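You operate a simulated robot arm through the tools that you are given. There is no shell and no other tool.

The job below is to be done with a simulated robot arm. You get a single attempt, and the scene is never put back.

TASK
Swap the docked cracked mould for the green one and bolt it.
Fine: the cracked one goes on the battens.

Only the result counts: the job must be done as asked and must still hold three seconds after the hand-in. Knocking over, shifting, dropping, spilling or breaking anything else fails it.

THE ROBOT
A 7-joint arm with a two-finger parallel gripper, fixed in place. Base frame: the origin is on the floor under the middle of its stand, x ahead of it, y to its left, z up; the work surface is at about z = 860. Lengths are in mm, angles in degrees, forces in N, time in s.
With the tool pointing down near the work surface it reaches from about 100 to 640 mm from the base axis. Its first joint turns from -66.0 to 66.0 degrees. Payload 1.57 kg.
Tool frame: the origin (TCP) lies between the finger pads and is the grasp point; the fingertips stand 30 mm ahead of it; z points along the fingers, y is the line along which they close. The gripper opens to 80 mm. The fingers are 17 mm wide and 12 mm thick; the gripper's body (40 by 82 mm) begins 80 mm behind the TCP.
Orientation is that of the tool frame in the base frame, as a unit quaternion [x, y, z, w]. With the fingers straight down and closing along the base's y, the tool's x points along the base's -x, its y along +y and its z along -z.

THE INTERFACE
- The arm moves only by the tool play_rows. Its argument "steps" is a list of rows, each a list of 3 entries, a list of its own where there are three numbers: the shift along the tool's x, y, z in units of 250 mm (1.0 is 250 mm), then the turn, a rotation vector about the tool's x, y, z in units of 45 degrees (1.0 is 45 degrees), then the gripper command, from -1 (shut) to 1 (fully open), values between in proportion. In form: [[[x, y, z], [rx, ry, rz], jaw], ...]. A call has 1 to 20 rows; each row is the pose to reach, as a shift and turn from the pose commanded when the call began, along the tool's axes at that moment. A call with a number of a shift or a turn outside -1 to 1 is refused whole. Rows are played at 5 a second. More than 50 mm and 8.6 degrees between two rows, or a gripper value outside its range, and nothing of the call is played. A pose out of reach is approached as far as the arm can. The call stops where the force on the tool passes 50 N (or 10 N more than at its start, if that is more) or the arm is blocked; 0.2 s more then pass. Each finger travels about 72 mm/s and halts on what it meets, pressing with about 26 N; the grip force reading is that of the motor and also rises with nothing between the fingers. The clock runs only during rows and for 0.2 s after the last one: add rows that repeat a pose to give the fingers time. The reply holds the time, the measured pose of the TCP, the force on the tool along the base axes, the opening and the grip force, in the units named above and with some noise, with the torque about the TCP (base axes, N m) and any sound that the robot's microphone picked up.
- Cameras (640 x 400 px; columns grow to the right, rows downward): "scene" is fixed at [67.6, 453.9, 1427.7]; the picture's right is [-0.57, -0.82, 0.00], its down [-0.51, 0.35, -0.79] and it looks along [0.65, -0.45, -0.62] (base axes); focal length 366 px, centre (320, 200). "wrist" rides on the gripper at [72, -7, -122] in the tool frame; the picture's right is [0.09, 1.00, 0.00], its down [-0.84, 0.08, -0.54] and it looks along [-0.54, 0.05, 0.84] (tool axes); focal length 238 px, centre (320, 200). There is no depth. A picture from a camera that has moved, and an enlarged one, comes with that camera's place and axes in the base frame and with its lens. The place of the scene camera against the robot may be out by one fixed shift of up to 12 mm in any direction.
- snapshot(camera): a new picture of that camera. The clock stands still meanwhile.
- inspect(camera, box): a new picture of the part [left, top, right, bottom] of that camera's present view, enlarged. The clock stands still meanwhile.
- finish_job(): hands the job in; it is judged then, once.

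Places have to be worked out from the pictures, the camera data and where the tool is seen. Open the gripper and draw the arm clear of the work before you hand the job in, unless the task says otherwise.

The tools are called after "Emit:" as name(argument=value, ...) on one line, values as JSON. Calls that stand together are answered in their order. play_rows: Moves the arm, as the interface text tells. Its arguments: {"type":"object","properties":{"steps":{"type":"array","items":{"type":"array"}}},"required":["steps"]} The other tools are called the same way: snapshot (camera) takes a picture; inspect (camera, box) takes an enlarged picture of a part of a camera's view; finish_job () hands the job in.

At the start:

```text
t: 0.0
tool_pos: [390.4, 159.2, 1071.5]
orientation: [0.0, 1.0, -0.001, 0.001]
wrist_force: [-0.4, 0.4, -0.5]
wrist_torque: [0.04, -0.01, 0.0]
opening: 80.1
grip_force: 0.0
```

scene: 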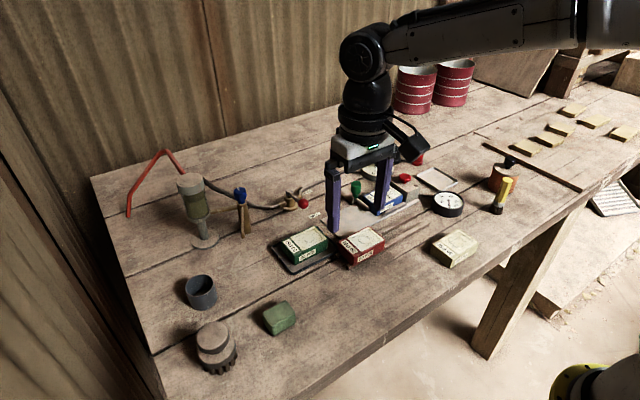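
wrist: 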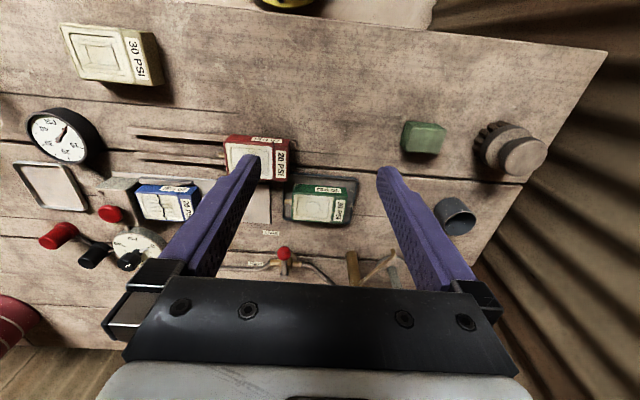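

I start by taking closer looks at the scene to identify the parts: a blue block seems docked, a green one in a tray, a red one near rails. I inspect both cameras enlarged.

Emit:
inspect(camera="scene", box=[260, 140, 420, 280])

Emit:
inspect(camera="scene", box=[380, 130, 540, 280])

Emit:
inspect(camera="wrist", box=[0, 90, 240, 290])

Emit:
inspect(camera="wrist", box=[200, 110, 400, 290])

Emit:
inspect(camera="scene", box=[470, 80, 640, 230])

```text
2.86 times, centred on (340, 210) of scene
camera zoom: at [67.6, 453.9, 1427.7], right [-0.57, -0.82, 0.0], down [-0.51, 0.35, -0.79], along [0.65, -0.45, -0.62], focal length 1046 px, centre (263, 171)
```

zoom: 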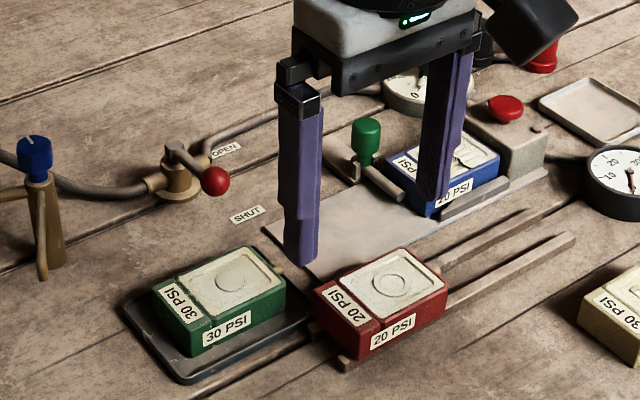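

```text
2.67 times, centred on (460, 205) of scene
camera zoom: at [67.6, 453.9, 1427.7], right [-0.57, -0.82, 0.0], down [-0.51, 0.35, -0.79], along [0.65, -0.45, -0.62], focal length 977 px, centre (-53, 187)
```

zoom: 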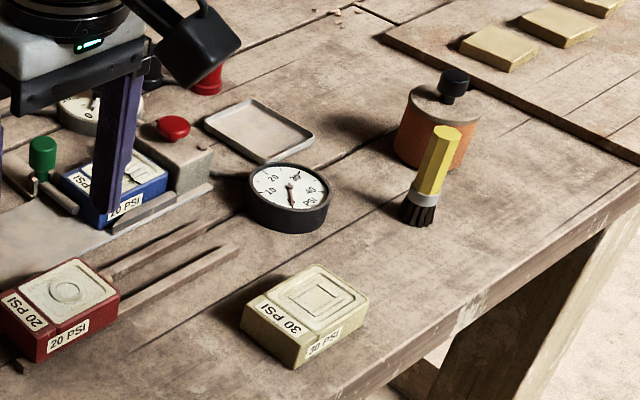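

```text
2.00 times, centred on (120, 190) of wrist
camera zoom: at [318.4, 152.5, 1194.8], right [-0.09, 1.0, 0.0], down [0.84, 0.08, 0.54], along [0.54, 0.05, -0.84], focal length 477 px, centre (720, 220)
```

zoom: 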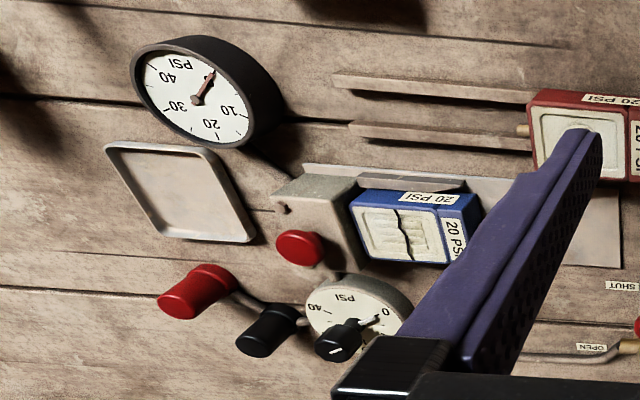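

```text
2.22 times, centred on (300, 200) of wrist
camera zoom: at [318.4, 152.5, 1194.8], right [-0.09, 1.0, 0.0], down [0.84, 0.08, 0.54], along [0.54, 0.05, -0.84], focal length 530 px, centre (364, 200)
```

zoom: 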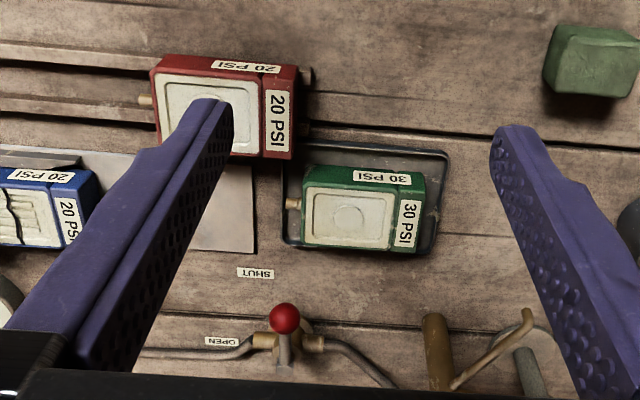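

```text
2.67 times, centred on (555, 155) of scene
camera zoom: at [67.6, 453.9, 1427.7], right [-0.57, -0.82, 0.0], down [-0.51, 0.35, -0.79], along [0.65, -0.45, -0.62], focal length 977 px, centre (-307, 320)
```

zoom: 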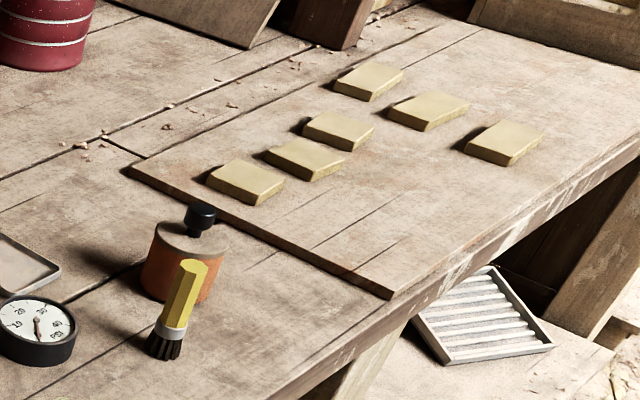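

The blue mould (visibly cracked) is docked beside a green-knobbed bolt, and the red mould already sits on the battens at x≈445; green is in a tray near (516,170). I move the arm sideways, staying high, to get a close wrist view of the dock, bolt and valve.

Emit:
play_rows(steps=[[[0, -0.18, 0], [0, 0, 0], 1], [[0, -0.36, 0], [0, 0, 0], 1], [[0, -0.54, 0], [0, 0, 0], 1], [[0, -0.72, 0], [0, 0, 0], 1], [[0, -0.88, 0], [0, 0, 0], 1]])

Emit:
snapshot(camera="wrist")

Emit:
snapshot(camera="scene")

```text
t: 1.2
tool_pos: [392.7, -62.3, 1069.7]
orientation: [0.0, 1.0, 0.0, -0.001]
wrist_force: [0.0, 0.0, -0.2]
wrist_torque: [0.01, -0.02, 0.02]
opening: 80.2
grip_force: 0.1
```

```text
taken
camera wrist: at [319.7, -69.2, 1193.2], right [-0.09, 1.0, 0.0], down [0.84, 0.08, 0.54], along [0.54, 0.05, -0.84], focal length 238 px, centre (320, 200)
```

wrist: 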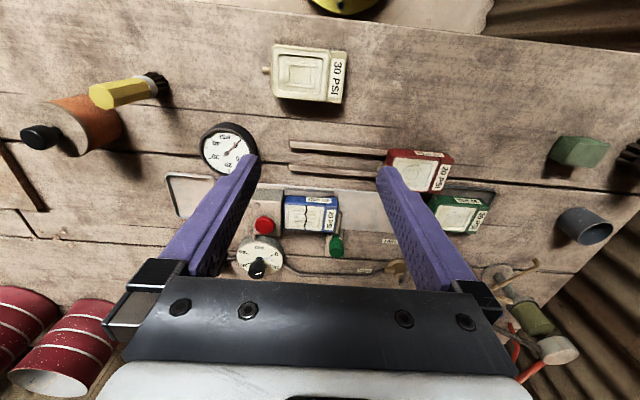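

```text
taken
```

scene: 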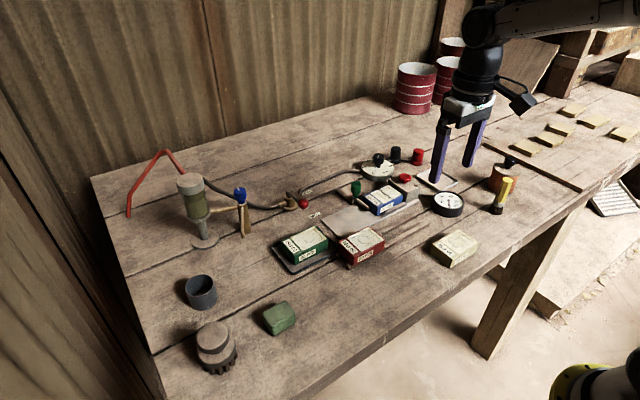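

Now the dock is unobstructed in the scene view. I zoom in on the dock, valve, gauge and levers from both cameras.

Emit:
inspect(camera="scene", box=[330, 140, 430, 220])

Emit:
inspect(camera="scene", box=[220, 160, 340, 250])

Emit:
inspect(camera="wrist", box=[230, 170, 390, 290])

Emit:
inspect(camera="scene", box=[270, 200, 420, 290])

Emit:
inspect(camera="scene", box=[110, 140, 270, 260])

```text
5.00 times, centred on (380, 180) of scene
camera zoom: at [67.6, 453.9, 1427.7], right [-0.57, -0.82, 0.0], down [-0.51, 0.35, -0.79], along [0.65, -0.45, -0.62], focal length 1831 px, centre (20, 300)
```

zoom: 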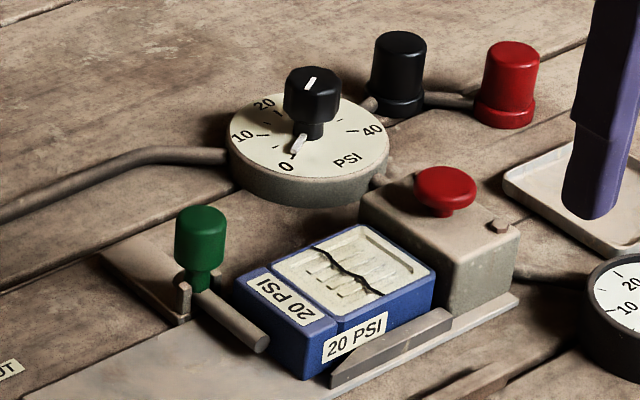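

```text
4.44 times, centred on (280, 205) of scene
camera zoom: at [67.6, 453.9, 1427.7], right [-0.57, -0.82, 0.0], down [-0.51, 0.35, -0.79], along [0.65, -0.45, -0.62], focal length 1628 px, centre (498, 178)
```

zoom: 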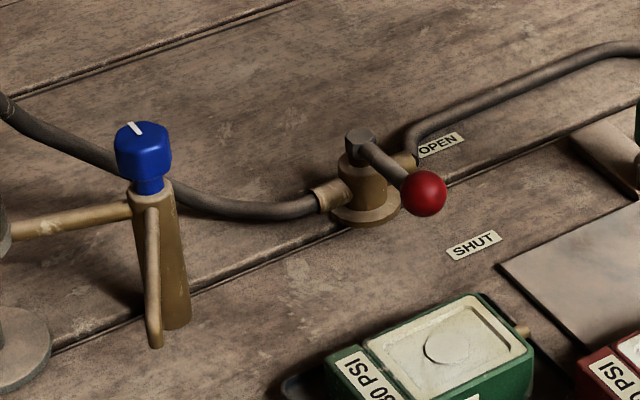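

```text
3.33 times, centred on (310, 230) of wrist
camera zoom: at [319.7, -69.2, 1193.2], right [-0.09, 1.0, 0.0], down [0.84, 0.08, 0.54], along [0.54, 0.05, -0.84], focal length 794 px, centre (353, 100)
```

zoom: 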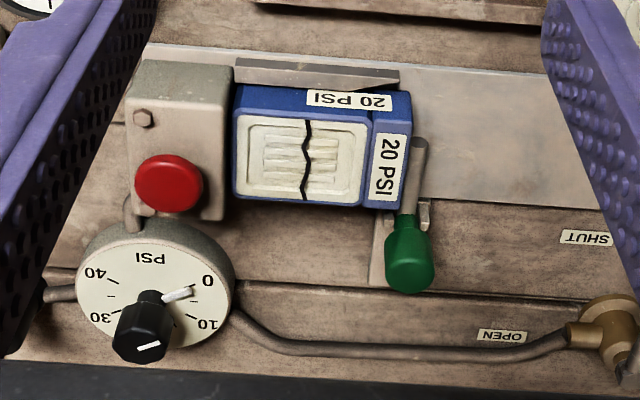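

```text
4.27 times, centred on (345, 245) of scene
camera zoom: at [67.6, 453.9, 1427.7], right [-0.57, -0.82, 0.0], down [-0.51, 0.35, -0.79], along [0.65, -0.45, -0.62], focal length 1562 px, centre (213, 8)
```

zoom: 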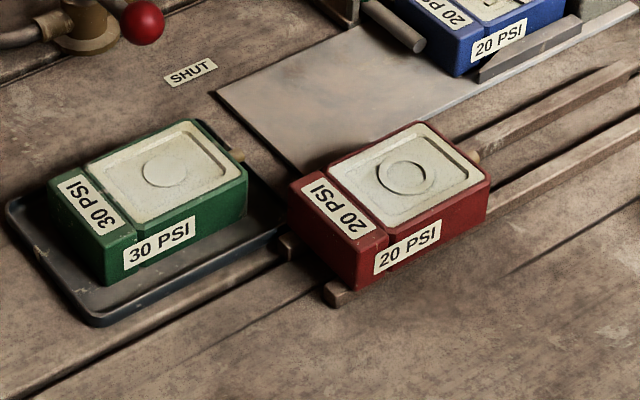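

```text
3.33 times, centred on (190, 200) of scene
camera zoom: at [67.6, 453.9, 1427.7], right [-0.57, -0.82, 0.0], down [-0.51, 0.35, -0.79], along [0.65, -0.45, -0.62], focal length 1221 px, centre (753, 200)
```

zoom: 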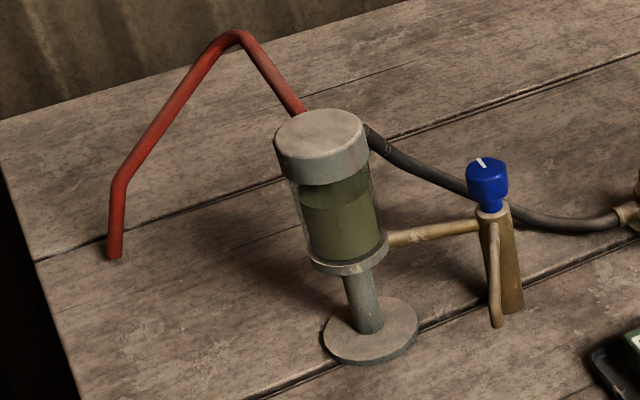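

The bolt's green knob is by the end of the blue mould; the valve handle appears turned towards SHUT. I need to read both gauges and follow the hoses, so I zoom further.

Emit:
inspect(camera="scene", box=[425, 180, 475, 220])

Emit:
inspect(camera="wrist", box=[180, 100, 280, 180])

Emit:
inspect(camera="wrist", box=[225, 210, 305, 290])

Emit:
inspect(camera="scene", box=[355, 145, 435, 205])

Emit:
inspect(camera="scene", box=[335, 170, 395, 215])

```text
10.00 times, centred on (450, 200) of scene
camera zoom: at [67.6, 453.9, 1427.7], right [-0.57, -0.82, 0.0], down [-0.51, 0.35, -0.79], along [0.65, -0.45, -0.62], focal length 3662 px, centre (-980, 200)
```

zoom: 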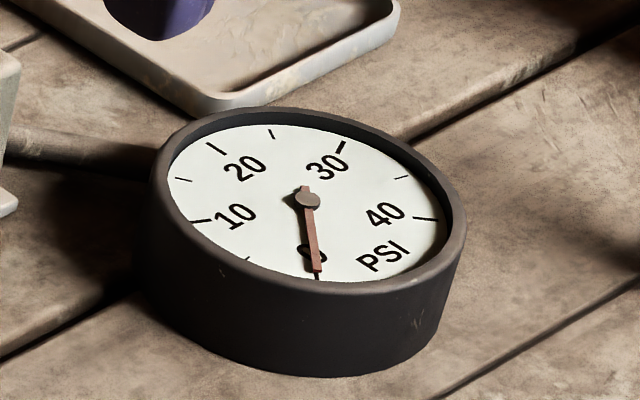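

```text
5.00 times, centred on (230, 140) of wrist
camera zoom: at [319.7, -69.2, 1193.2], right [-0.09, 1.0, 0.0], down [0.84, 0.08, 0.54], along [0.54, 0.05, -0.84], focal length 1192 px, centre (770, 500)
```

zoom: 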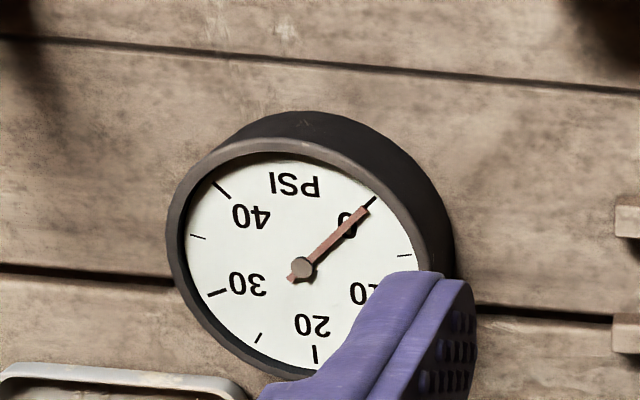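

```text
5.00 times, centred on (265, 250) of wrist
camera zoom: at [319.7, -69.2, 1193.2], right [-0.09, 1.0, 0.0], down [0.84, 0.08, 0.54], along [0.54, 0.05, -0.84], focal length 1192 px, centre (595, -50)
```

zoom: 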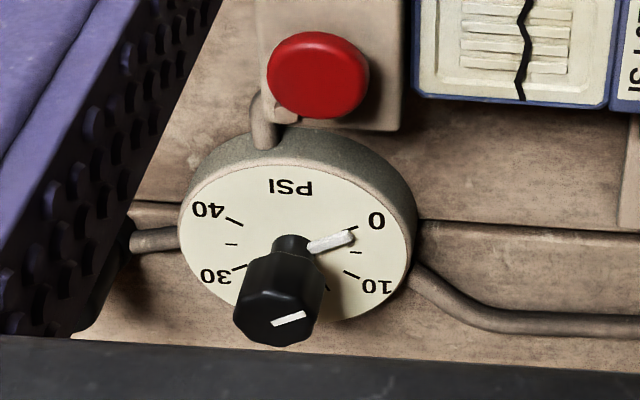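

```text
6.67 times, centred on (395, 175) of scene
camera zoom: at [67.6, 453.9, 1427.7], right [-0.57, -0.82, 0.0], down [-0.51, 0.35, -0.79], along [0.65, -0.45, -0.62], focal length 2441 px, centre (-180, 367)
```

zoom: 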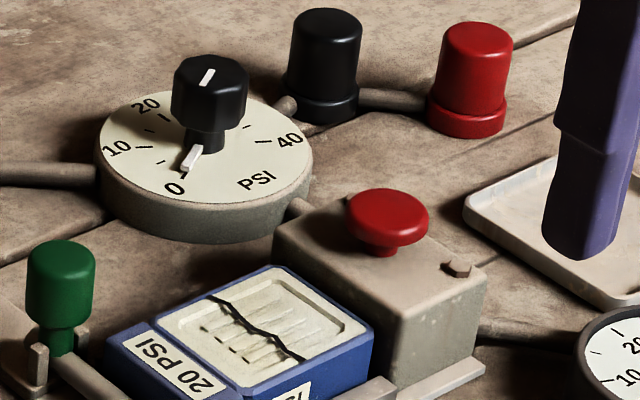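

```text
8.89 times, centred on (365, 192) of scene
camera zoom: at [67.6, 453.9, 1427.7], right [-0.57, -0.82, 0.0], down [-0.51, 0.35, -0.79], along [0.65, -0.45, -0.62], focal length 3255 px, centre (-80, 267)
```

zoom: 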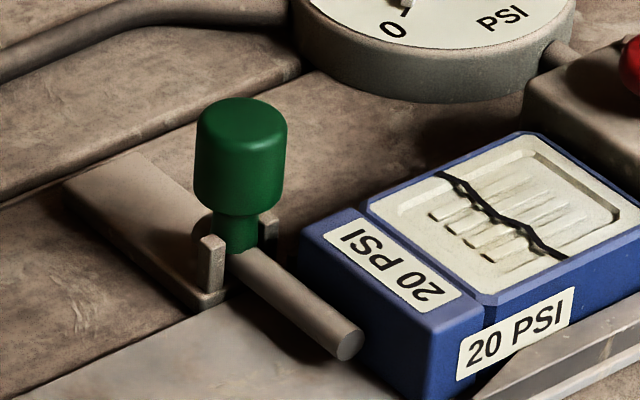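

Both gauges read 0 and the supply valve is shut, so the line is unpressurised and I leave it alone. I move lower over the dock to see the bolt mechanism and mould closely.

Emit:
play_rows(steps=[[[-0.12, 0.03, 0.09], [0, 0, 0], 1], [[-0.24, 0.06, 0.18], [0, 0, 0], 1], [[-0.34, 0.09, 0.28], [0, 0, 0], 1], [[-0.34, 0.09, 0.28], [0, 0, 0], 1]])

Emit:
snapshot(camera="wrist")

Emit:
inspect(camera="wrist", box=[220, 120, 420, 290])

```text
t: 2.2
tool_pos: [475.2, -39.4, 998.1]
orientation: [0.001, 1.0, -0.001, 0.0]
wrist_force: [-0.8, -0.7, 0.3]
wrist_torque: [0.0, 0.01, 0.01]
opening: 80.1
grip_force: 0.1
```

```text
taken
camera wrist: at [403.2, -46.4, 1120.8], right [-0.09, 1.0, 0.0], down [0.84, 0.08, 0.54], along [0.54, 0.05, -0.84], focal length 238 px, centre (320, 200)
```

wrist: 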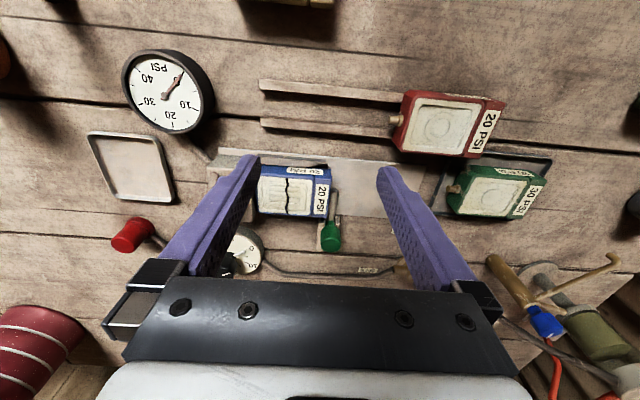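

```text
2.35 times, centred on (320, 205) of wrist
camera zoom: at [403.2, -46.4, 1120.8], right [-0.09, 1.0, 0.0], down [0.84, 0.08, 0.54], along [0.54, 0.05, -0.84], focal length 561 px, centre (320, 188)
```

zoom: 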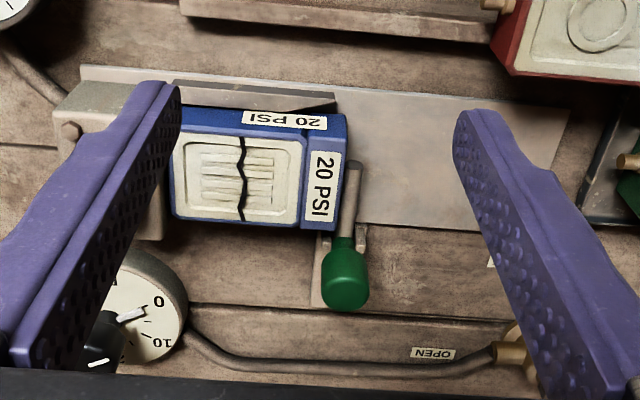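

I zoom in further on the blue mould plus bolt, and on the battens/red mould and green mould to measure their edges.

Emit:
inspect(camera="wrist", box=[250, 150, 350, 260])

Emit:
inspect(camera="wrist", box=[380, 80, 560, 230])

Emit:
inspect(camera="wrist", box=[240, 60, 420, 180])

```text
3.64 times, centred on (300, 205) of wrist
camera zoom: at [403.2, -46.4, 1120.8], right [-0.09, 1.0, 0.0], down [0.84, 0.08, 0.54], along [0.54, 0.05, -0.84], focal length 867 px, centre (393, 182)
```

zoom: 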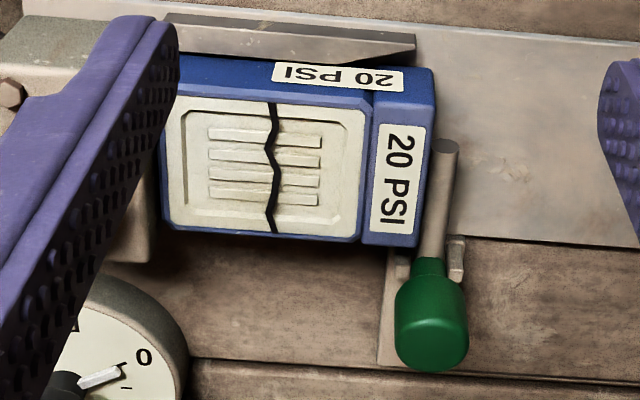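

```text
2.67 times, centred on (470, 155) of wrist
camera zoom: at [403.2, -46.4, 1120.8], right [-0.09, 1.0, 0.0], down [0.84, 0.08, 0.54], along [0.54, 0.05, -0.84], focal length 636 px, centre (-80, 320)
```

zoom: 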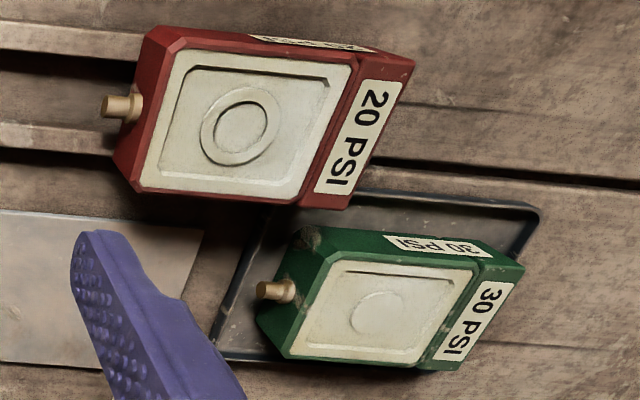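

```text
3.33 times, centred on (330, 120) of wrist
camera zoom: at [403.2, -46.4, 1120.8], right [-0.09, 1.0, 0.0], down [0.84, 0.08, 0.54], along [0.54, 0.05, -0.84], focal length 794 px, centre (287, 467)
```

zoom: 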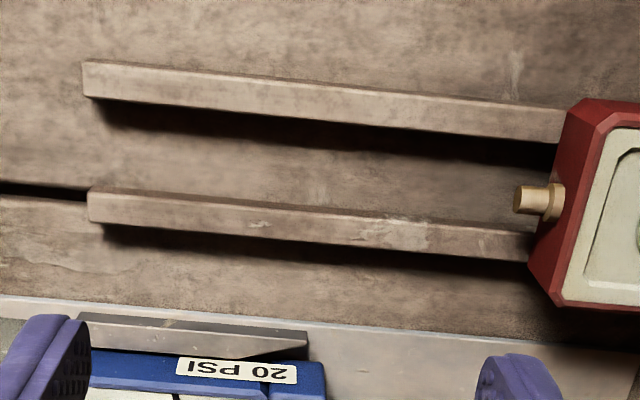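

The blue mould spans about x 523–576, y −106…−22, top z≈891, and the bolt knob stands at about (590,−17), top z≈922, its rod along x behind the mould. I move above the knob to grip it.

Emit:
play_rows(steps=[[[-0.15, 0.03, 0], [0, 0, 0], 1], [[-0.3, 0.06, 0], [0, 0, 0], 1], [[-0.45, 0.09, 0], [0, 0, 0], 1], [[-0.45, 0.09, 0.08], [0, 0, 0], 0.2], [[-0.45, 0.09, 0.08], [0, 0, 0], 0.2]])

Emit:
snapshot(camera="wrist")

Emit:
inspect(camera="scene", box=[330, 130, 430, 220])

```text
t: 3.4
tool_pos: [589.3, -14.4, 981.3]
orientation: [0.0, 1.0, 0.001, 0.0]
wrist_force: [-0.8, -0.9, -0.6]
wrist_torque: [-0.03, -0.01, 0.01]
opening: 47.8
grip_force: 0.1
```

```text
taken
camera wrist: at [516.5, -21.0, 1103.0], right [-0.09, 1.0, 0.0], down [0.84, 0.08, 0.54], along [0.54, 0.05, -0.84], focal length 238 px, centre (320, 200)
```

wrist: 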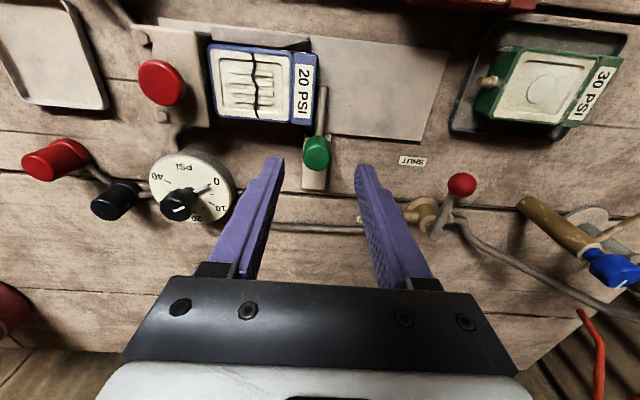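

```text
4.44 times, centred on (380, 175) of scene
camera zoom: at [67.6, 453.9, 1427.7], right [-0.57, -0.82, 0.0], down [-0.51, 0.35, -0.79], along [0.65, -0.45, -0.62], focal length 1628 px, centre (53, 311)
```

zoom: 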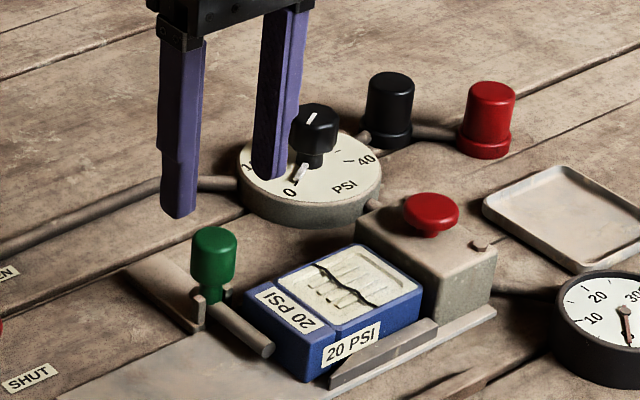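

The knob is seen at about (588,−17), directly under the fingers; I correct 2.5 mm in y, descend so the fingertips straddle the knob cap just above mould-top height, and close.

Emit:
play_rows(steps=[[[0.004, -0.01, 0.1], [0, 0, 0], 0.2], [[0.004, -0.01, 0.17], [0, 0, 0], 0.2], [[0.004, -0.01, 0.208], [0, 0, 0], 0.2], [[0.004, -0.01, 0.208], [0, 0, 0], -1], [[0.004, -0.01, 0.208], [0, 0, 0], -1], [[0.004, -0.01, 0.208], [0, 0, 0], -1]])

Emit:
inspect(camera="scene", box=[330, 130, 430, 220])

Emit:
snapshot(camera="wrist")

```text
t: 4.8
tool_pos: [586.9, -15.9, 928.8]
orientation: [-0.001, 1.0, 0.001, 0.0]
wrist_force: [0.2, 14.5, -1.5]
wrist_torque: [-0.07, -0.23, 0.12]
opening: 22.8
grip_force: 35.2
```

```text
4.44 times, centred on (380, 175) of scene
camera zoom: at [67.6, 454.3, 1427.6], right [-0.57, -0.82, 0.0], down [-0.51, 0.35, -0.79], along [0.65, -0.45, -0.62], focal length 1628 px, centre (53, 311)
```

zoom: 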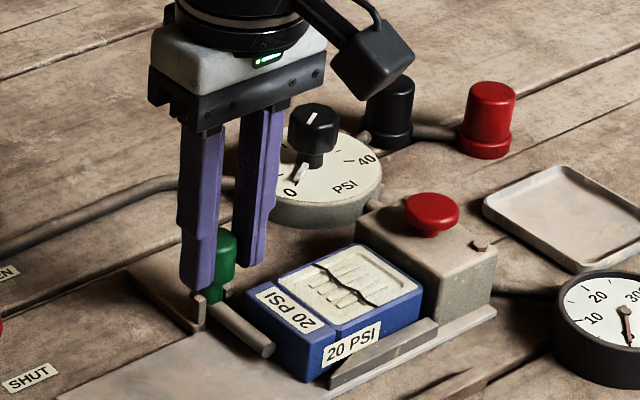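

```text
taken
camera wrist: at [515.4, -23.2, 1051.9], right [-0.09, 1.0, 0.0], down [0.84, 0.08, 0.54], along [0.54, 0.05, -0.84], focal length 238 px, centre (320, 200)
```

wrist: 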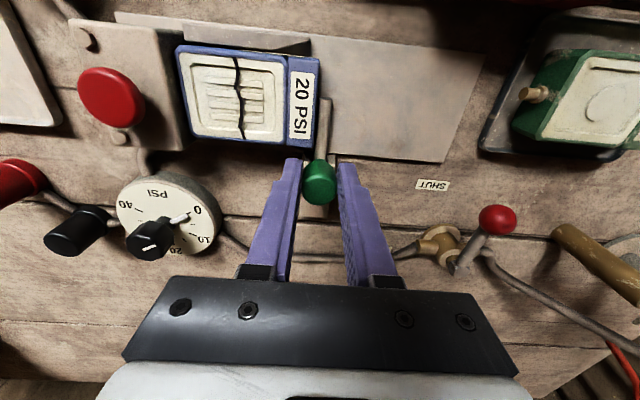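

The knob is gripped (22.8 mm). I pull it gently in +x by 20 mm to find out whether the bolt slides straight back.

Emit:
play_rows(steps=[[[0, 0.004, 0], [0, 0, 0], -1], [[-0.02, 0.005, 0], [0, 0, 0], -1], [[-0.04, 0.005, 0], [0, 0, 0], -1], [[-0.06, 0.005, 0], [0, 0, 0], -1], [[-0.08, 0.005, 0], [0, 0, 0], -1]])

Emit:
inspect(camera="wrist", box=[270, 80, 370, 220])

Emit:
inspect(camera="scene", box=[330, 150, 410, 210])

```text
t: 6.0
tool_pos: [606.5, -16.9, 929.4]
orientation: [0.0, 1.0, 0.0, 0.0]
wrist_force: [-0.6, 9.8, -7.4]
wrist_torque: [-0.05, -0.72, 0.09]
opening: 22.8
grip_force: 35.7
```

```text
2.86 times, centred on (320, 150) of wrist
camera zoom: at [534.4, -22.9, 1052.2], right [-0.09, 1.0, 0.0], down [0.84, 0.08, 0.54], along [0.54, 0.05, -0.84], focal length 681 px, centre (320, 343)
```

zoom: 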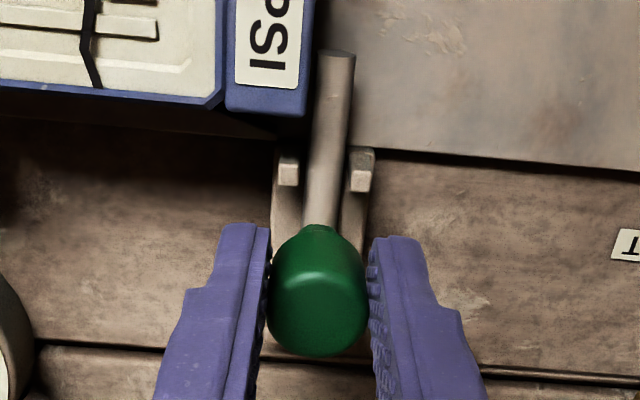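

```text
6.67 times, centred on (370, 180) of scene
camera zoom: at [67.7, 454.2, 1427.6], right [-0.57, -0.82, 0.0], down [-0.51, 0.35, -0.79], along [0.65, -0.45, -0.62], focal length 2441 px, centre (-13, 333)
```

zoom: 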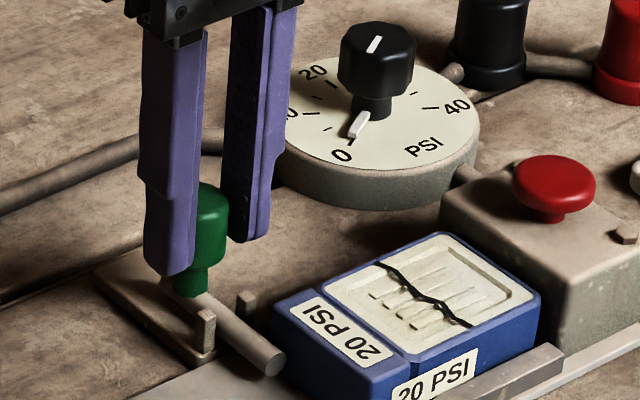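

The bolt slides freely: the rod tip has withdrawn about 20 mm. I continue pulling it back another ~28 mm, watching for the stop.

Emit:
play_rows(steps=[[[-0.02, 0.003, 0], [0, 0, 0], -1], [[-0.04, 0.004, 0], [0, 0, 0], -1], [[-0.06, 0.004, 0], [0, 0, 0], -1], [[-0.08, 0.004, 0], [0, 0, 0], -1], [[-0.1, 0.004, 0], [0, 0, 0], -1], [[-0.112, 0.004, 0], [0, 0, 0], -1]])

Emit:
inspect(camera="wrist", box=[270, 40, 370, 220])

Emit:
inspect(camera="scene", box=[330, 140, 410, 210])

```text
t: 7.4
tool_pos: [634.4, -16.2, 930.5]
orientation: [0.0, 1.0, 0.0, -0.004]
wrist_force: [-22.5, 3.2, -1.9]
wrist_torque: [0.43, 0.62, 0.03]
opening: 23.3
grip_force: 34.7
```

```text
2.22 times, centred on (320, 130) of wrist
camera zoom: at [561.7, -23.0, 1052.9], right [-0.09, 1.0, 0.0], down [0.84, 0.08, 0.54], along [0.53, 0.05, -0.84], focal length 530 px, centre (320, 356)
```

zoom: 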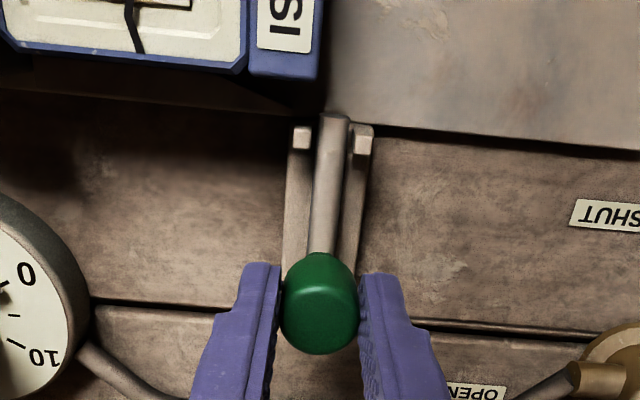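

```text
5.71 times, centred on (370, 175) of scene
camera zoom: at [67.0, 454.0, 1427.7], right [-0.57, -0.82, 0.0], down [-0.51, 0.35, -0.79], along [0.65, -0.45, -0.62], focal length 2093 px, centre (34, 343)
```

zoom: 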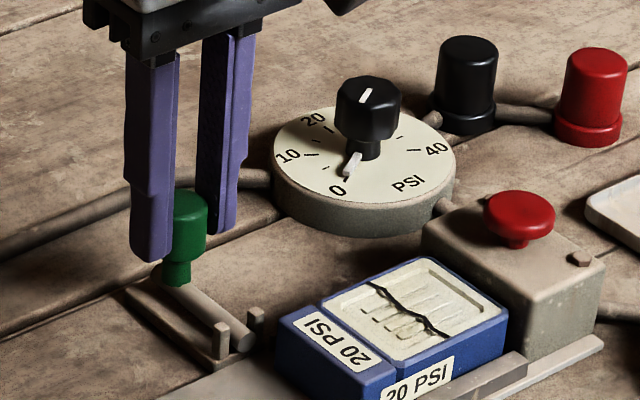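

The bolt hit its end stop (−22 N in x) with the rod tip now at x≈584, clear of the mould's back edge at x≈575. I release the knob and lift straight up.

Emit:
play_rows(steps=[[[0.006, 0, 0], [0, 0, 0], -1], [[0.006, 0, 0], [0, 0, 0], 0.1], [[0.006, 0, 0], [0, 0, 0], 0.1], [[0.006, 0, -0.08], [0, 0, 0], 0.1], [[0.006, 0, -0.2], [0, 0, 0], 0.1], [[0.1, -0.05, -0.32], [0, 0, 0], 1], [[0.25, -0.12, -0.32], [0, 0, 0], 1], [[0.34, -0.19, -0.32], [0, 0, 0], 1]])

Emit:
inspect(camera="scene", box=[330, 140, 430, 220])

```text
t: 9.2
tool_pos: [550.4, -64.8, 1010.1]
orientation: [0.0, 1.0, 0.0, 0.0]
wrist_force: [-0.8, -0.7, 0.1]
wrist_torque: [-0.01, 0.0, -0.01]
opening: 79.8
grip_force: 0.1
```

```text
5.00 times, centred on (380, 180) of scene
camera zoom: at [67.6, 453.9, 1427.7], right [-0.57, -0.82, 0.0], down [-0.51, 0.35, -0.79], along [0.65, -0.45, -0.62], focal length 1831 px, centre (20, 300)
```

zoom: 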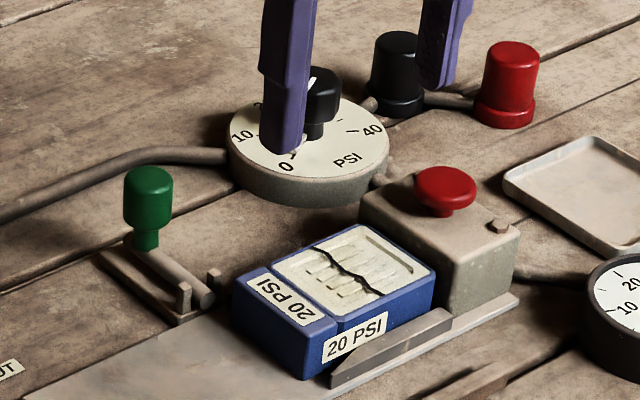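

The bolt stays back. I now turn the tool +90° about its axis (in two calls) so that the fingers close along base x, across the mould's 53 mm width.

Emit:
play_rows(steps=[[[0, 0, 0], [0, 0, 0.17], 1], [[0, 0, 0], [0, 0, 0.34], 1], [[0, 0, 0], [0, 0, 0.51], 1], [[0, 0, 0], [0, 0, 0.68], 1], [[0, 0, 0], [0, 0, 0.84], 1], [[0, 0, 0], [0, 0, 1.0], 1]])

Emit:
play_rows(steps=[[[0, 0, 0], [0, 0, 0.17], 1], [[0, 0, 0], [0, 0, 0.34], 1], [[0, 0, 0], [0, 0, 0.51], 1], [[0, 0, 0], [0, 0, 0.68], 1], [[0, 0, 0], [0, 0, 0.84], 1], [[0, 0, 0], [0, 0, 1.0], 1], [[0, 0, 0], [0, 0, 1.0], 1]])

Emit:
snapshot(camera="wrist")

Emit:
snapshot(camera="scene")

```text
t: 10.6
tool_pos: [550.9, -64.1, 1009.5]
orientation: [0.384, 0.923, 0.0, 0.0]
wrist_force: [0.0, 0.3, -0.1]
wrist_torque: [0.01, -0.01, -0.01]
opening: 80.1
grip_force: 0.0
```

```text
t: 12.2
tool_pos: [550.1, -64.0, 1009.1]
orientation: [0.707, 0.707, -0.001, 0.001]
wrist_force: [0.4, -0.6, -0.4]
wrist_torque: [0.0, -0.02, -0.01]
opening: 80.1
grip_force: 0.1
```

```text
taken
camera wrist: at [543.2, 7.9, 1132.9], right [1.0, 0.09, 0.0], down [0.08, -0.84, 0.54], along [0.05, -0.54, -0.84], focal length 238 px, centre (320, 200)
```

wrist: 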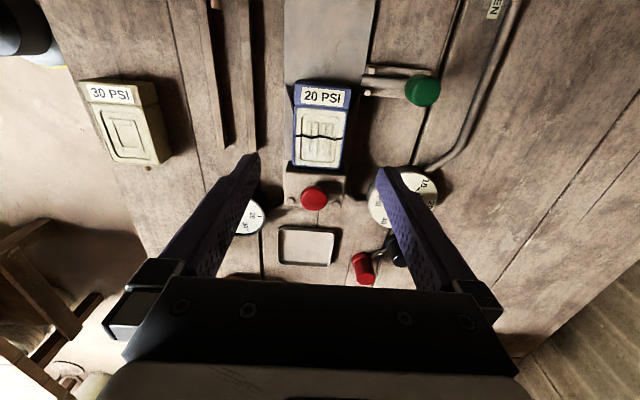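

```text
taken
```

scene: 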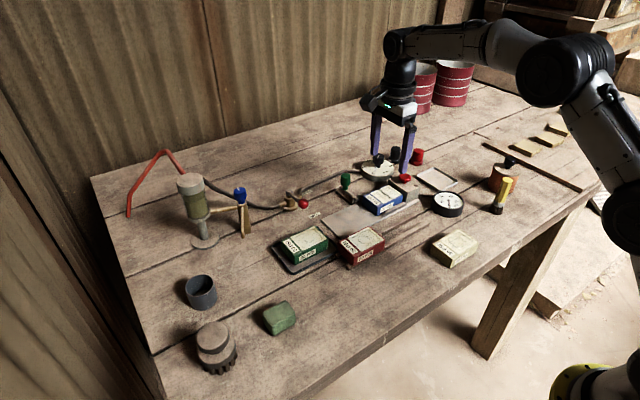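

The tool is turned; tool x is now base +y and tool y is base +x. I zoom in on the blue mould and the guide from this side to measure its centre and the guide.

Emit:
inspect(camera="wrist", box=[260, 60, 380, 220])

Emit:
inspect(camera="wrist", box=[270, 0, 410, 110])

```text
2.50 times, centred on (320, 140) of wrist
camera zoom: at [543.2, 7.9, 1132.9], right [1.0, 0.09, 0.0], down [0.08, -0.84, 0.54], along [0.05, -0.54, -0.84], focal length 596 px, centre (320, 350)
```

zoom: 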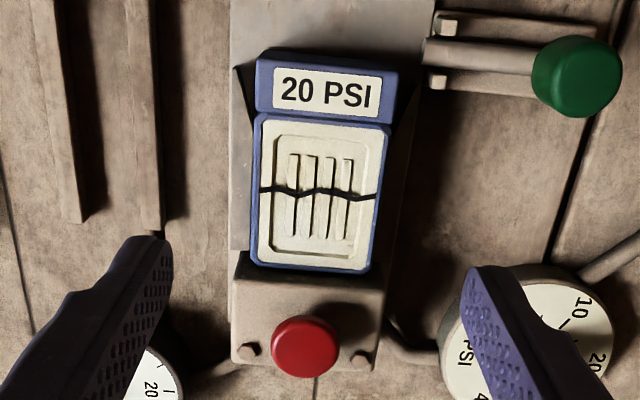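

```text
3.64 times, centred on (340, 55) of wrist
camera zoom: at [543.2, 7.9, 1132.9], right [1.0, 0.09, 0.0], down [0.08, -0.84, 0.54], along [0.05, -0.54, -0.84], focal length 867 px, centre (247, 727)
```

zoom: 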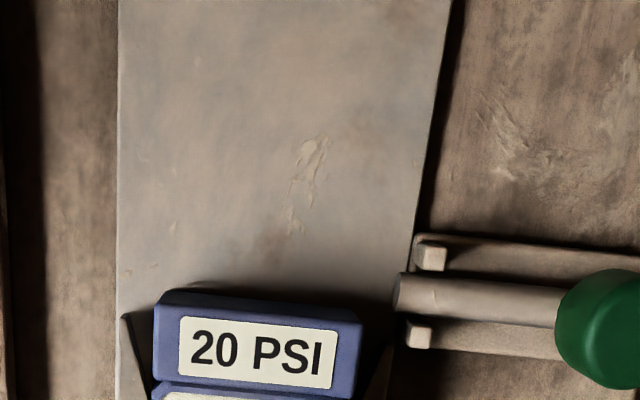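

Both sides of the dock have low flared guides. I zoom the scene camera to estimate guide height relative to the mould's height.

Emit:
inspect(camera="scene", box=[360, 175, 420, 220])

Emit:
inspect(camera="scene", box=[340, 220, 420, 280])

Emit:
inspect(camera="scene", box=[265, 215, 345, 280])

```text
8.89 times, centred on (390, 198) of scene
camera zoom: at [67.6, 453.9, 1427.7], right [-0.57, -0.82, 0.0], down [-0.51, 0.35, -0.79], along [0.65, -0.45, -0.62], focal length 3255 px, centre (-302, 222)
```

zoom: 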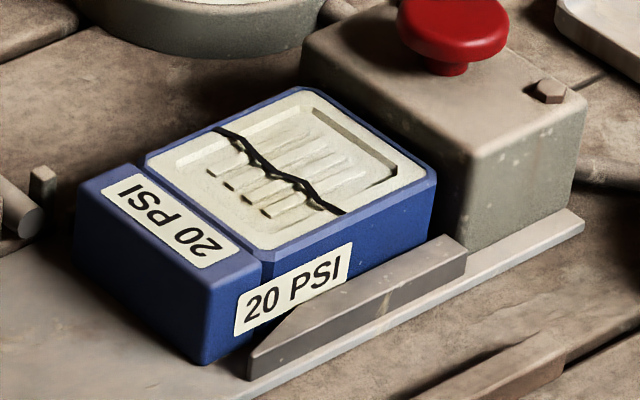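

```text
6.67 times, centred on (380, 250) of scene
camera zoom: at [67.6, 453.9, 1427.7], right [-0.57, -0.82, 0.0], down [-0.51, 0.35, -0.79], along [0.65, -0.45, -0.62], focal length 2441 px, centre (-80, -133)
```

zoom: 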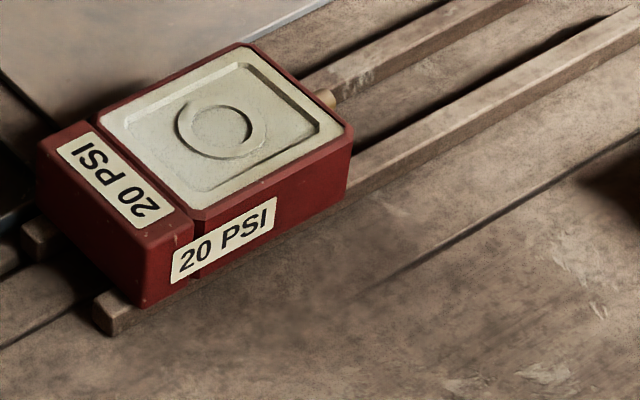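

```text
6.15 times, centred on (305, 248) of scene
camera zoom: at [67.6, 453.9, 1427.7], right [-0.57, -0.82, 0.0], down [-0.51, 0.35, -0.79], along [0.65, -0.45, -0.62], focal length 2254 px, centre (412, -92)
```

zoom: 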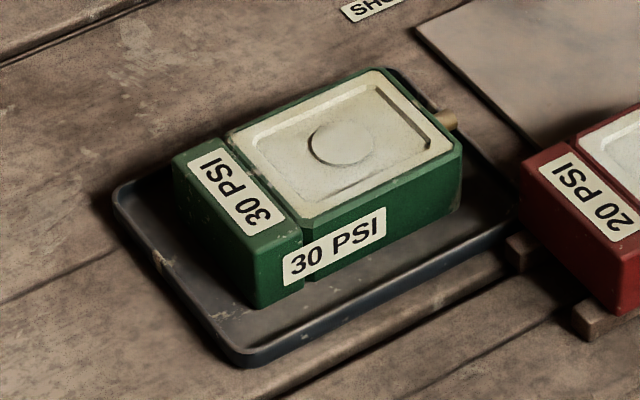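

The guides stand only ~9 mm above the plate (top ≈871), leaving ~20 mm of mould side to grip. I descend at y≈−72 with the fingers open, tips at z≈876 above the guides, and close on the blue mould.

Emit:
play_rows(steps=[[[-0.01, -0.003, 0.12], [0, 0, 0], 1], [[-0.02, -0.003, 0.24], [0, 0, 0], 1], [[-0.032, -0.003, 0.34], [0, 0, 0], 1], [[-0.032, -0.003, 0.4], [0, 0, 0], 1], [[-0.032, -0.003, 0.412], [0, 0, 0], 1], [[-0.032, -0.003, 0.412], [0, 0, 0], 1]])

Emit:
snapshot(camera="wrist")

Emit:
inspect(camera="scene", box=[340, 150, 440, 220])

```text
t: 13.6
tool_pos: [549.6, -73.1, 908.2]
orientation: [0.707, 0.707, 0.0, 0.0]
wrist_force: [-0.1, -1.2, -0.6]
wrist_torque: [0.0, -0.01, -0.01]
opening: 79.9
grip_force: 0.0
```

```text
taken
camera wrist: at [542.9, -0.6, 1030.2], right [1.0, 0.09, 0.0], down [0.08, -0.84, 0.54], along [0.05, -0.54, -0.84], focal length 238 px, centre (320, 200)
```

wrist: 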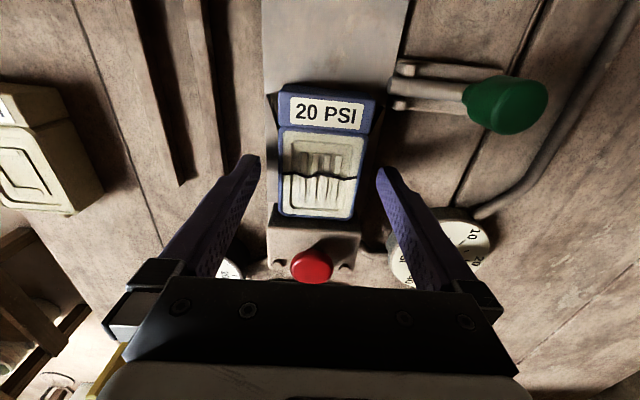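

```text
5.71 times, centred on (390, 185) of scene
camera zoom: at [67.6, 453.9, 1427.7], right [-0.57, -0.82, 0.0], down [-0.51, 0.35, -0.79], along [0.65, -0.45, -0.62], focal length 2093 px, centre (-80, 286)
```

zoom: 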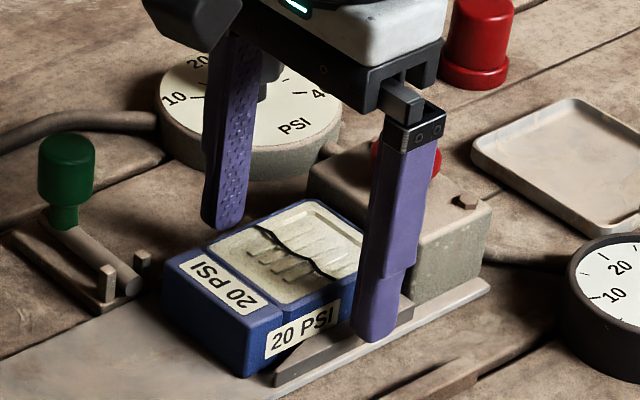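

Fingers straddle the mould above the guides with no contact. I close the gripper on the blue mould.

Emit:
play_rows(steps=[[[0, 0, 0], [0, 0, 0], -1], [[0, 0, 0], [0, 0, 0], -1], [[0, 0, 0], [0, 0, 0], -1], [[0, 0, 0], [0, 0, 0], -1]])

Emit:
inspect(camera="wrist", box=[240, 60, 400, 240])

Emit:
inspect(camera="scene", box=[340, 150, 440, 220])

```text
t: 14.6
tool_pos: [550.4, -72.0, 907.0]
orientation: [0.708, 0.707, -0.001, 0.0]
wrist_force: [-0.8, -0.2, -0.3]
wrist_torque: [-0.03, 0.05, 0.02]
opening: 53.9
grip_force: 25.7
```

```text
2.22 times, centred on (320, 150) of wrist
camera zoom: at [542.9, -0.6, 1030.3], right [1.0, 0.09, 0.0], down [0.08, -0.84, 0.54], along [0.05, -0.54, -0.84], focal length 530 px, centre (320, 311)
```

zoom: 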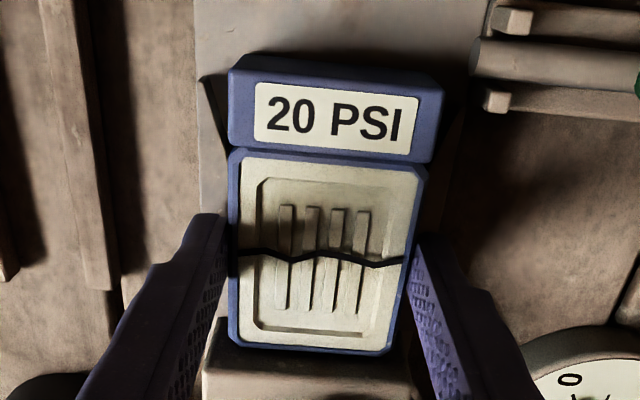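

```text
5.71 times, centred on (390, 185) of scene
camera zoom: at [67.6, 453.9, 1427.7], right [-0.57, -0.82, 0.0], down [-0.51, 0.35, -0.79], along [0.65, -0.45, -0.62], focal length 2093 px, centre (-80, 286)
```

zoom: 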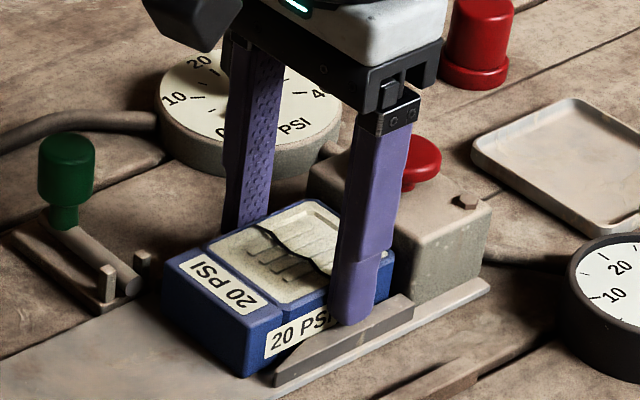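

The blue mould is gripped evenly (53.9 mm). I slide it +y by 22 mm to draw its nipple out of the dock block, keeping the fingers short of the bolt's ears.

Emit:
play_rows(steps=[[[0.016, 0, 0], [0, 0, 0], -1], [[0.032, 0, 0], [0, 0, 0], -1], [[0.048, 0, 0], [0, 0, 0], -1], [[0.064, 0, 0], [0, 0, 0], -1], [[0.08, 0, 0], [0, 0, 0], -1], [[0.09, 0, 0], [0, 0, 0], -1]])

Emit:
inspect(camera="wrist", box=[240, 60, 400, 240])

Emit:
inspect(camera="scene", box=[340, 150, 440, 220])

```text
t: 16.0
tool_pos: [551.0, -50.5, 908.0]
orientation: [0.707, 0.707, 0.001, 0.001]
wrist_force: [-0.1, -2.6, 4.0]
wrist_torque: [0.16, 0.22, 0.08]
opening: 53.6
grip_force: 26.2
```

```text
2.22 times, centred on (320, 150) of wrist
camera zoom: at [542.2, 21.9, 1030.3], right [1.0, 0.09, 0.0], down [0.08, -0.84, 0.54], along [0.05, -0.54, -0.84], focal length 530 px, centre (320, 311)
```

zoom: 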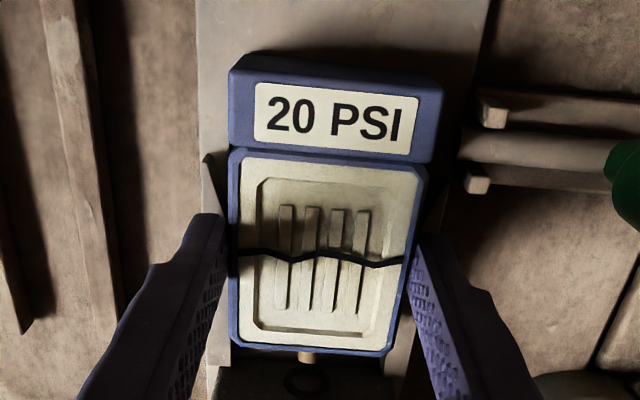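

```text
5.71 times, centred on (390, 185) of scene
camera zoom: at [67.5, 453.8, 1427.7], right [-0.57, -0.82, 0.0], down [-0.51, 0.35, -0.79], along [0.65, -0.45, -0.62], focal length 2093 px, centre (-80, 286)
```

zoom: 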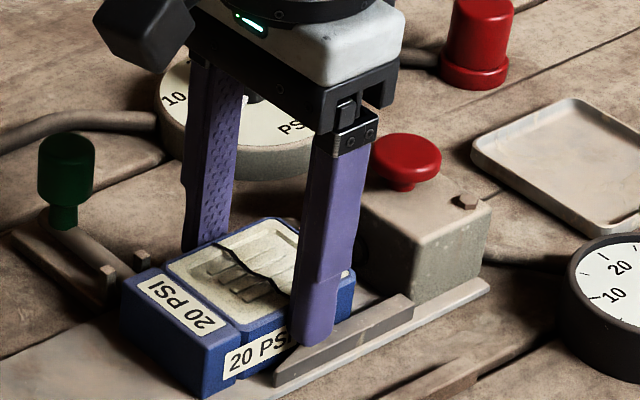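

The mould moved 22 mm; I check whether the nipple is completely clear of the socket before lifting.

Emit:
inspect(camera="wrist", box=[285, 195, 355, 245])

Emit:
inspect(camera="scene", box=[380, 170, 430, 210])

```text
8.00 times, centred on (320, 220) of wrist
camera zoom: at [542.2, 21.9, 1030.3], right [1.0, 0.09, 0.0], down [0.08, -0.84, 0.54], along [0.05, -0.54, -0.84], focal length 1907 px, centre (320, 40)
```

zoom: 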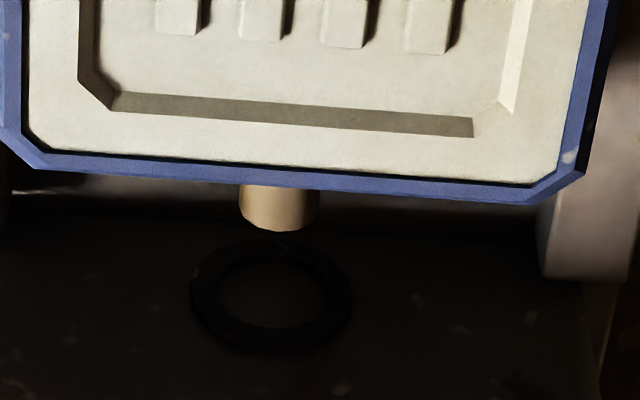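

```text
10.00 times, centred on (405, 190) of scene
camera zoom: at [67.5, 453.8, 1427.7], right [-0.57, -0.82, 0.0], down [-0.51, 0.35, -0.79], along [0.65, -0.45, -0.62], focal length 3662 px, centre (-530, 300)
```

zoom: 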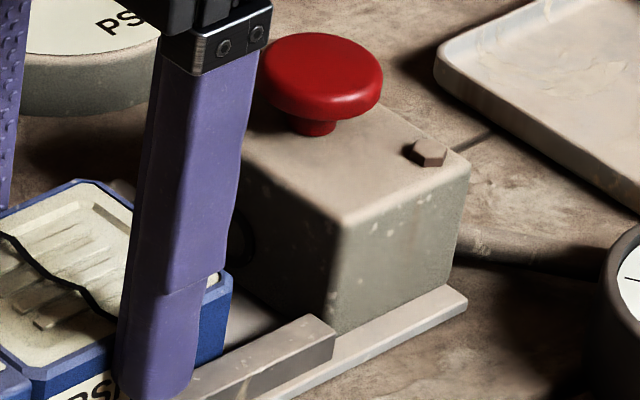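

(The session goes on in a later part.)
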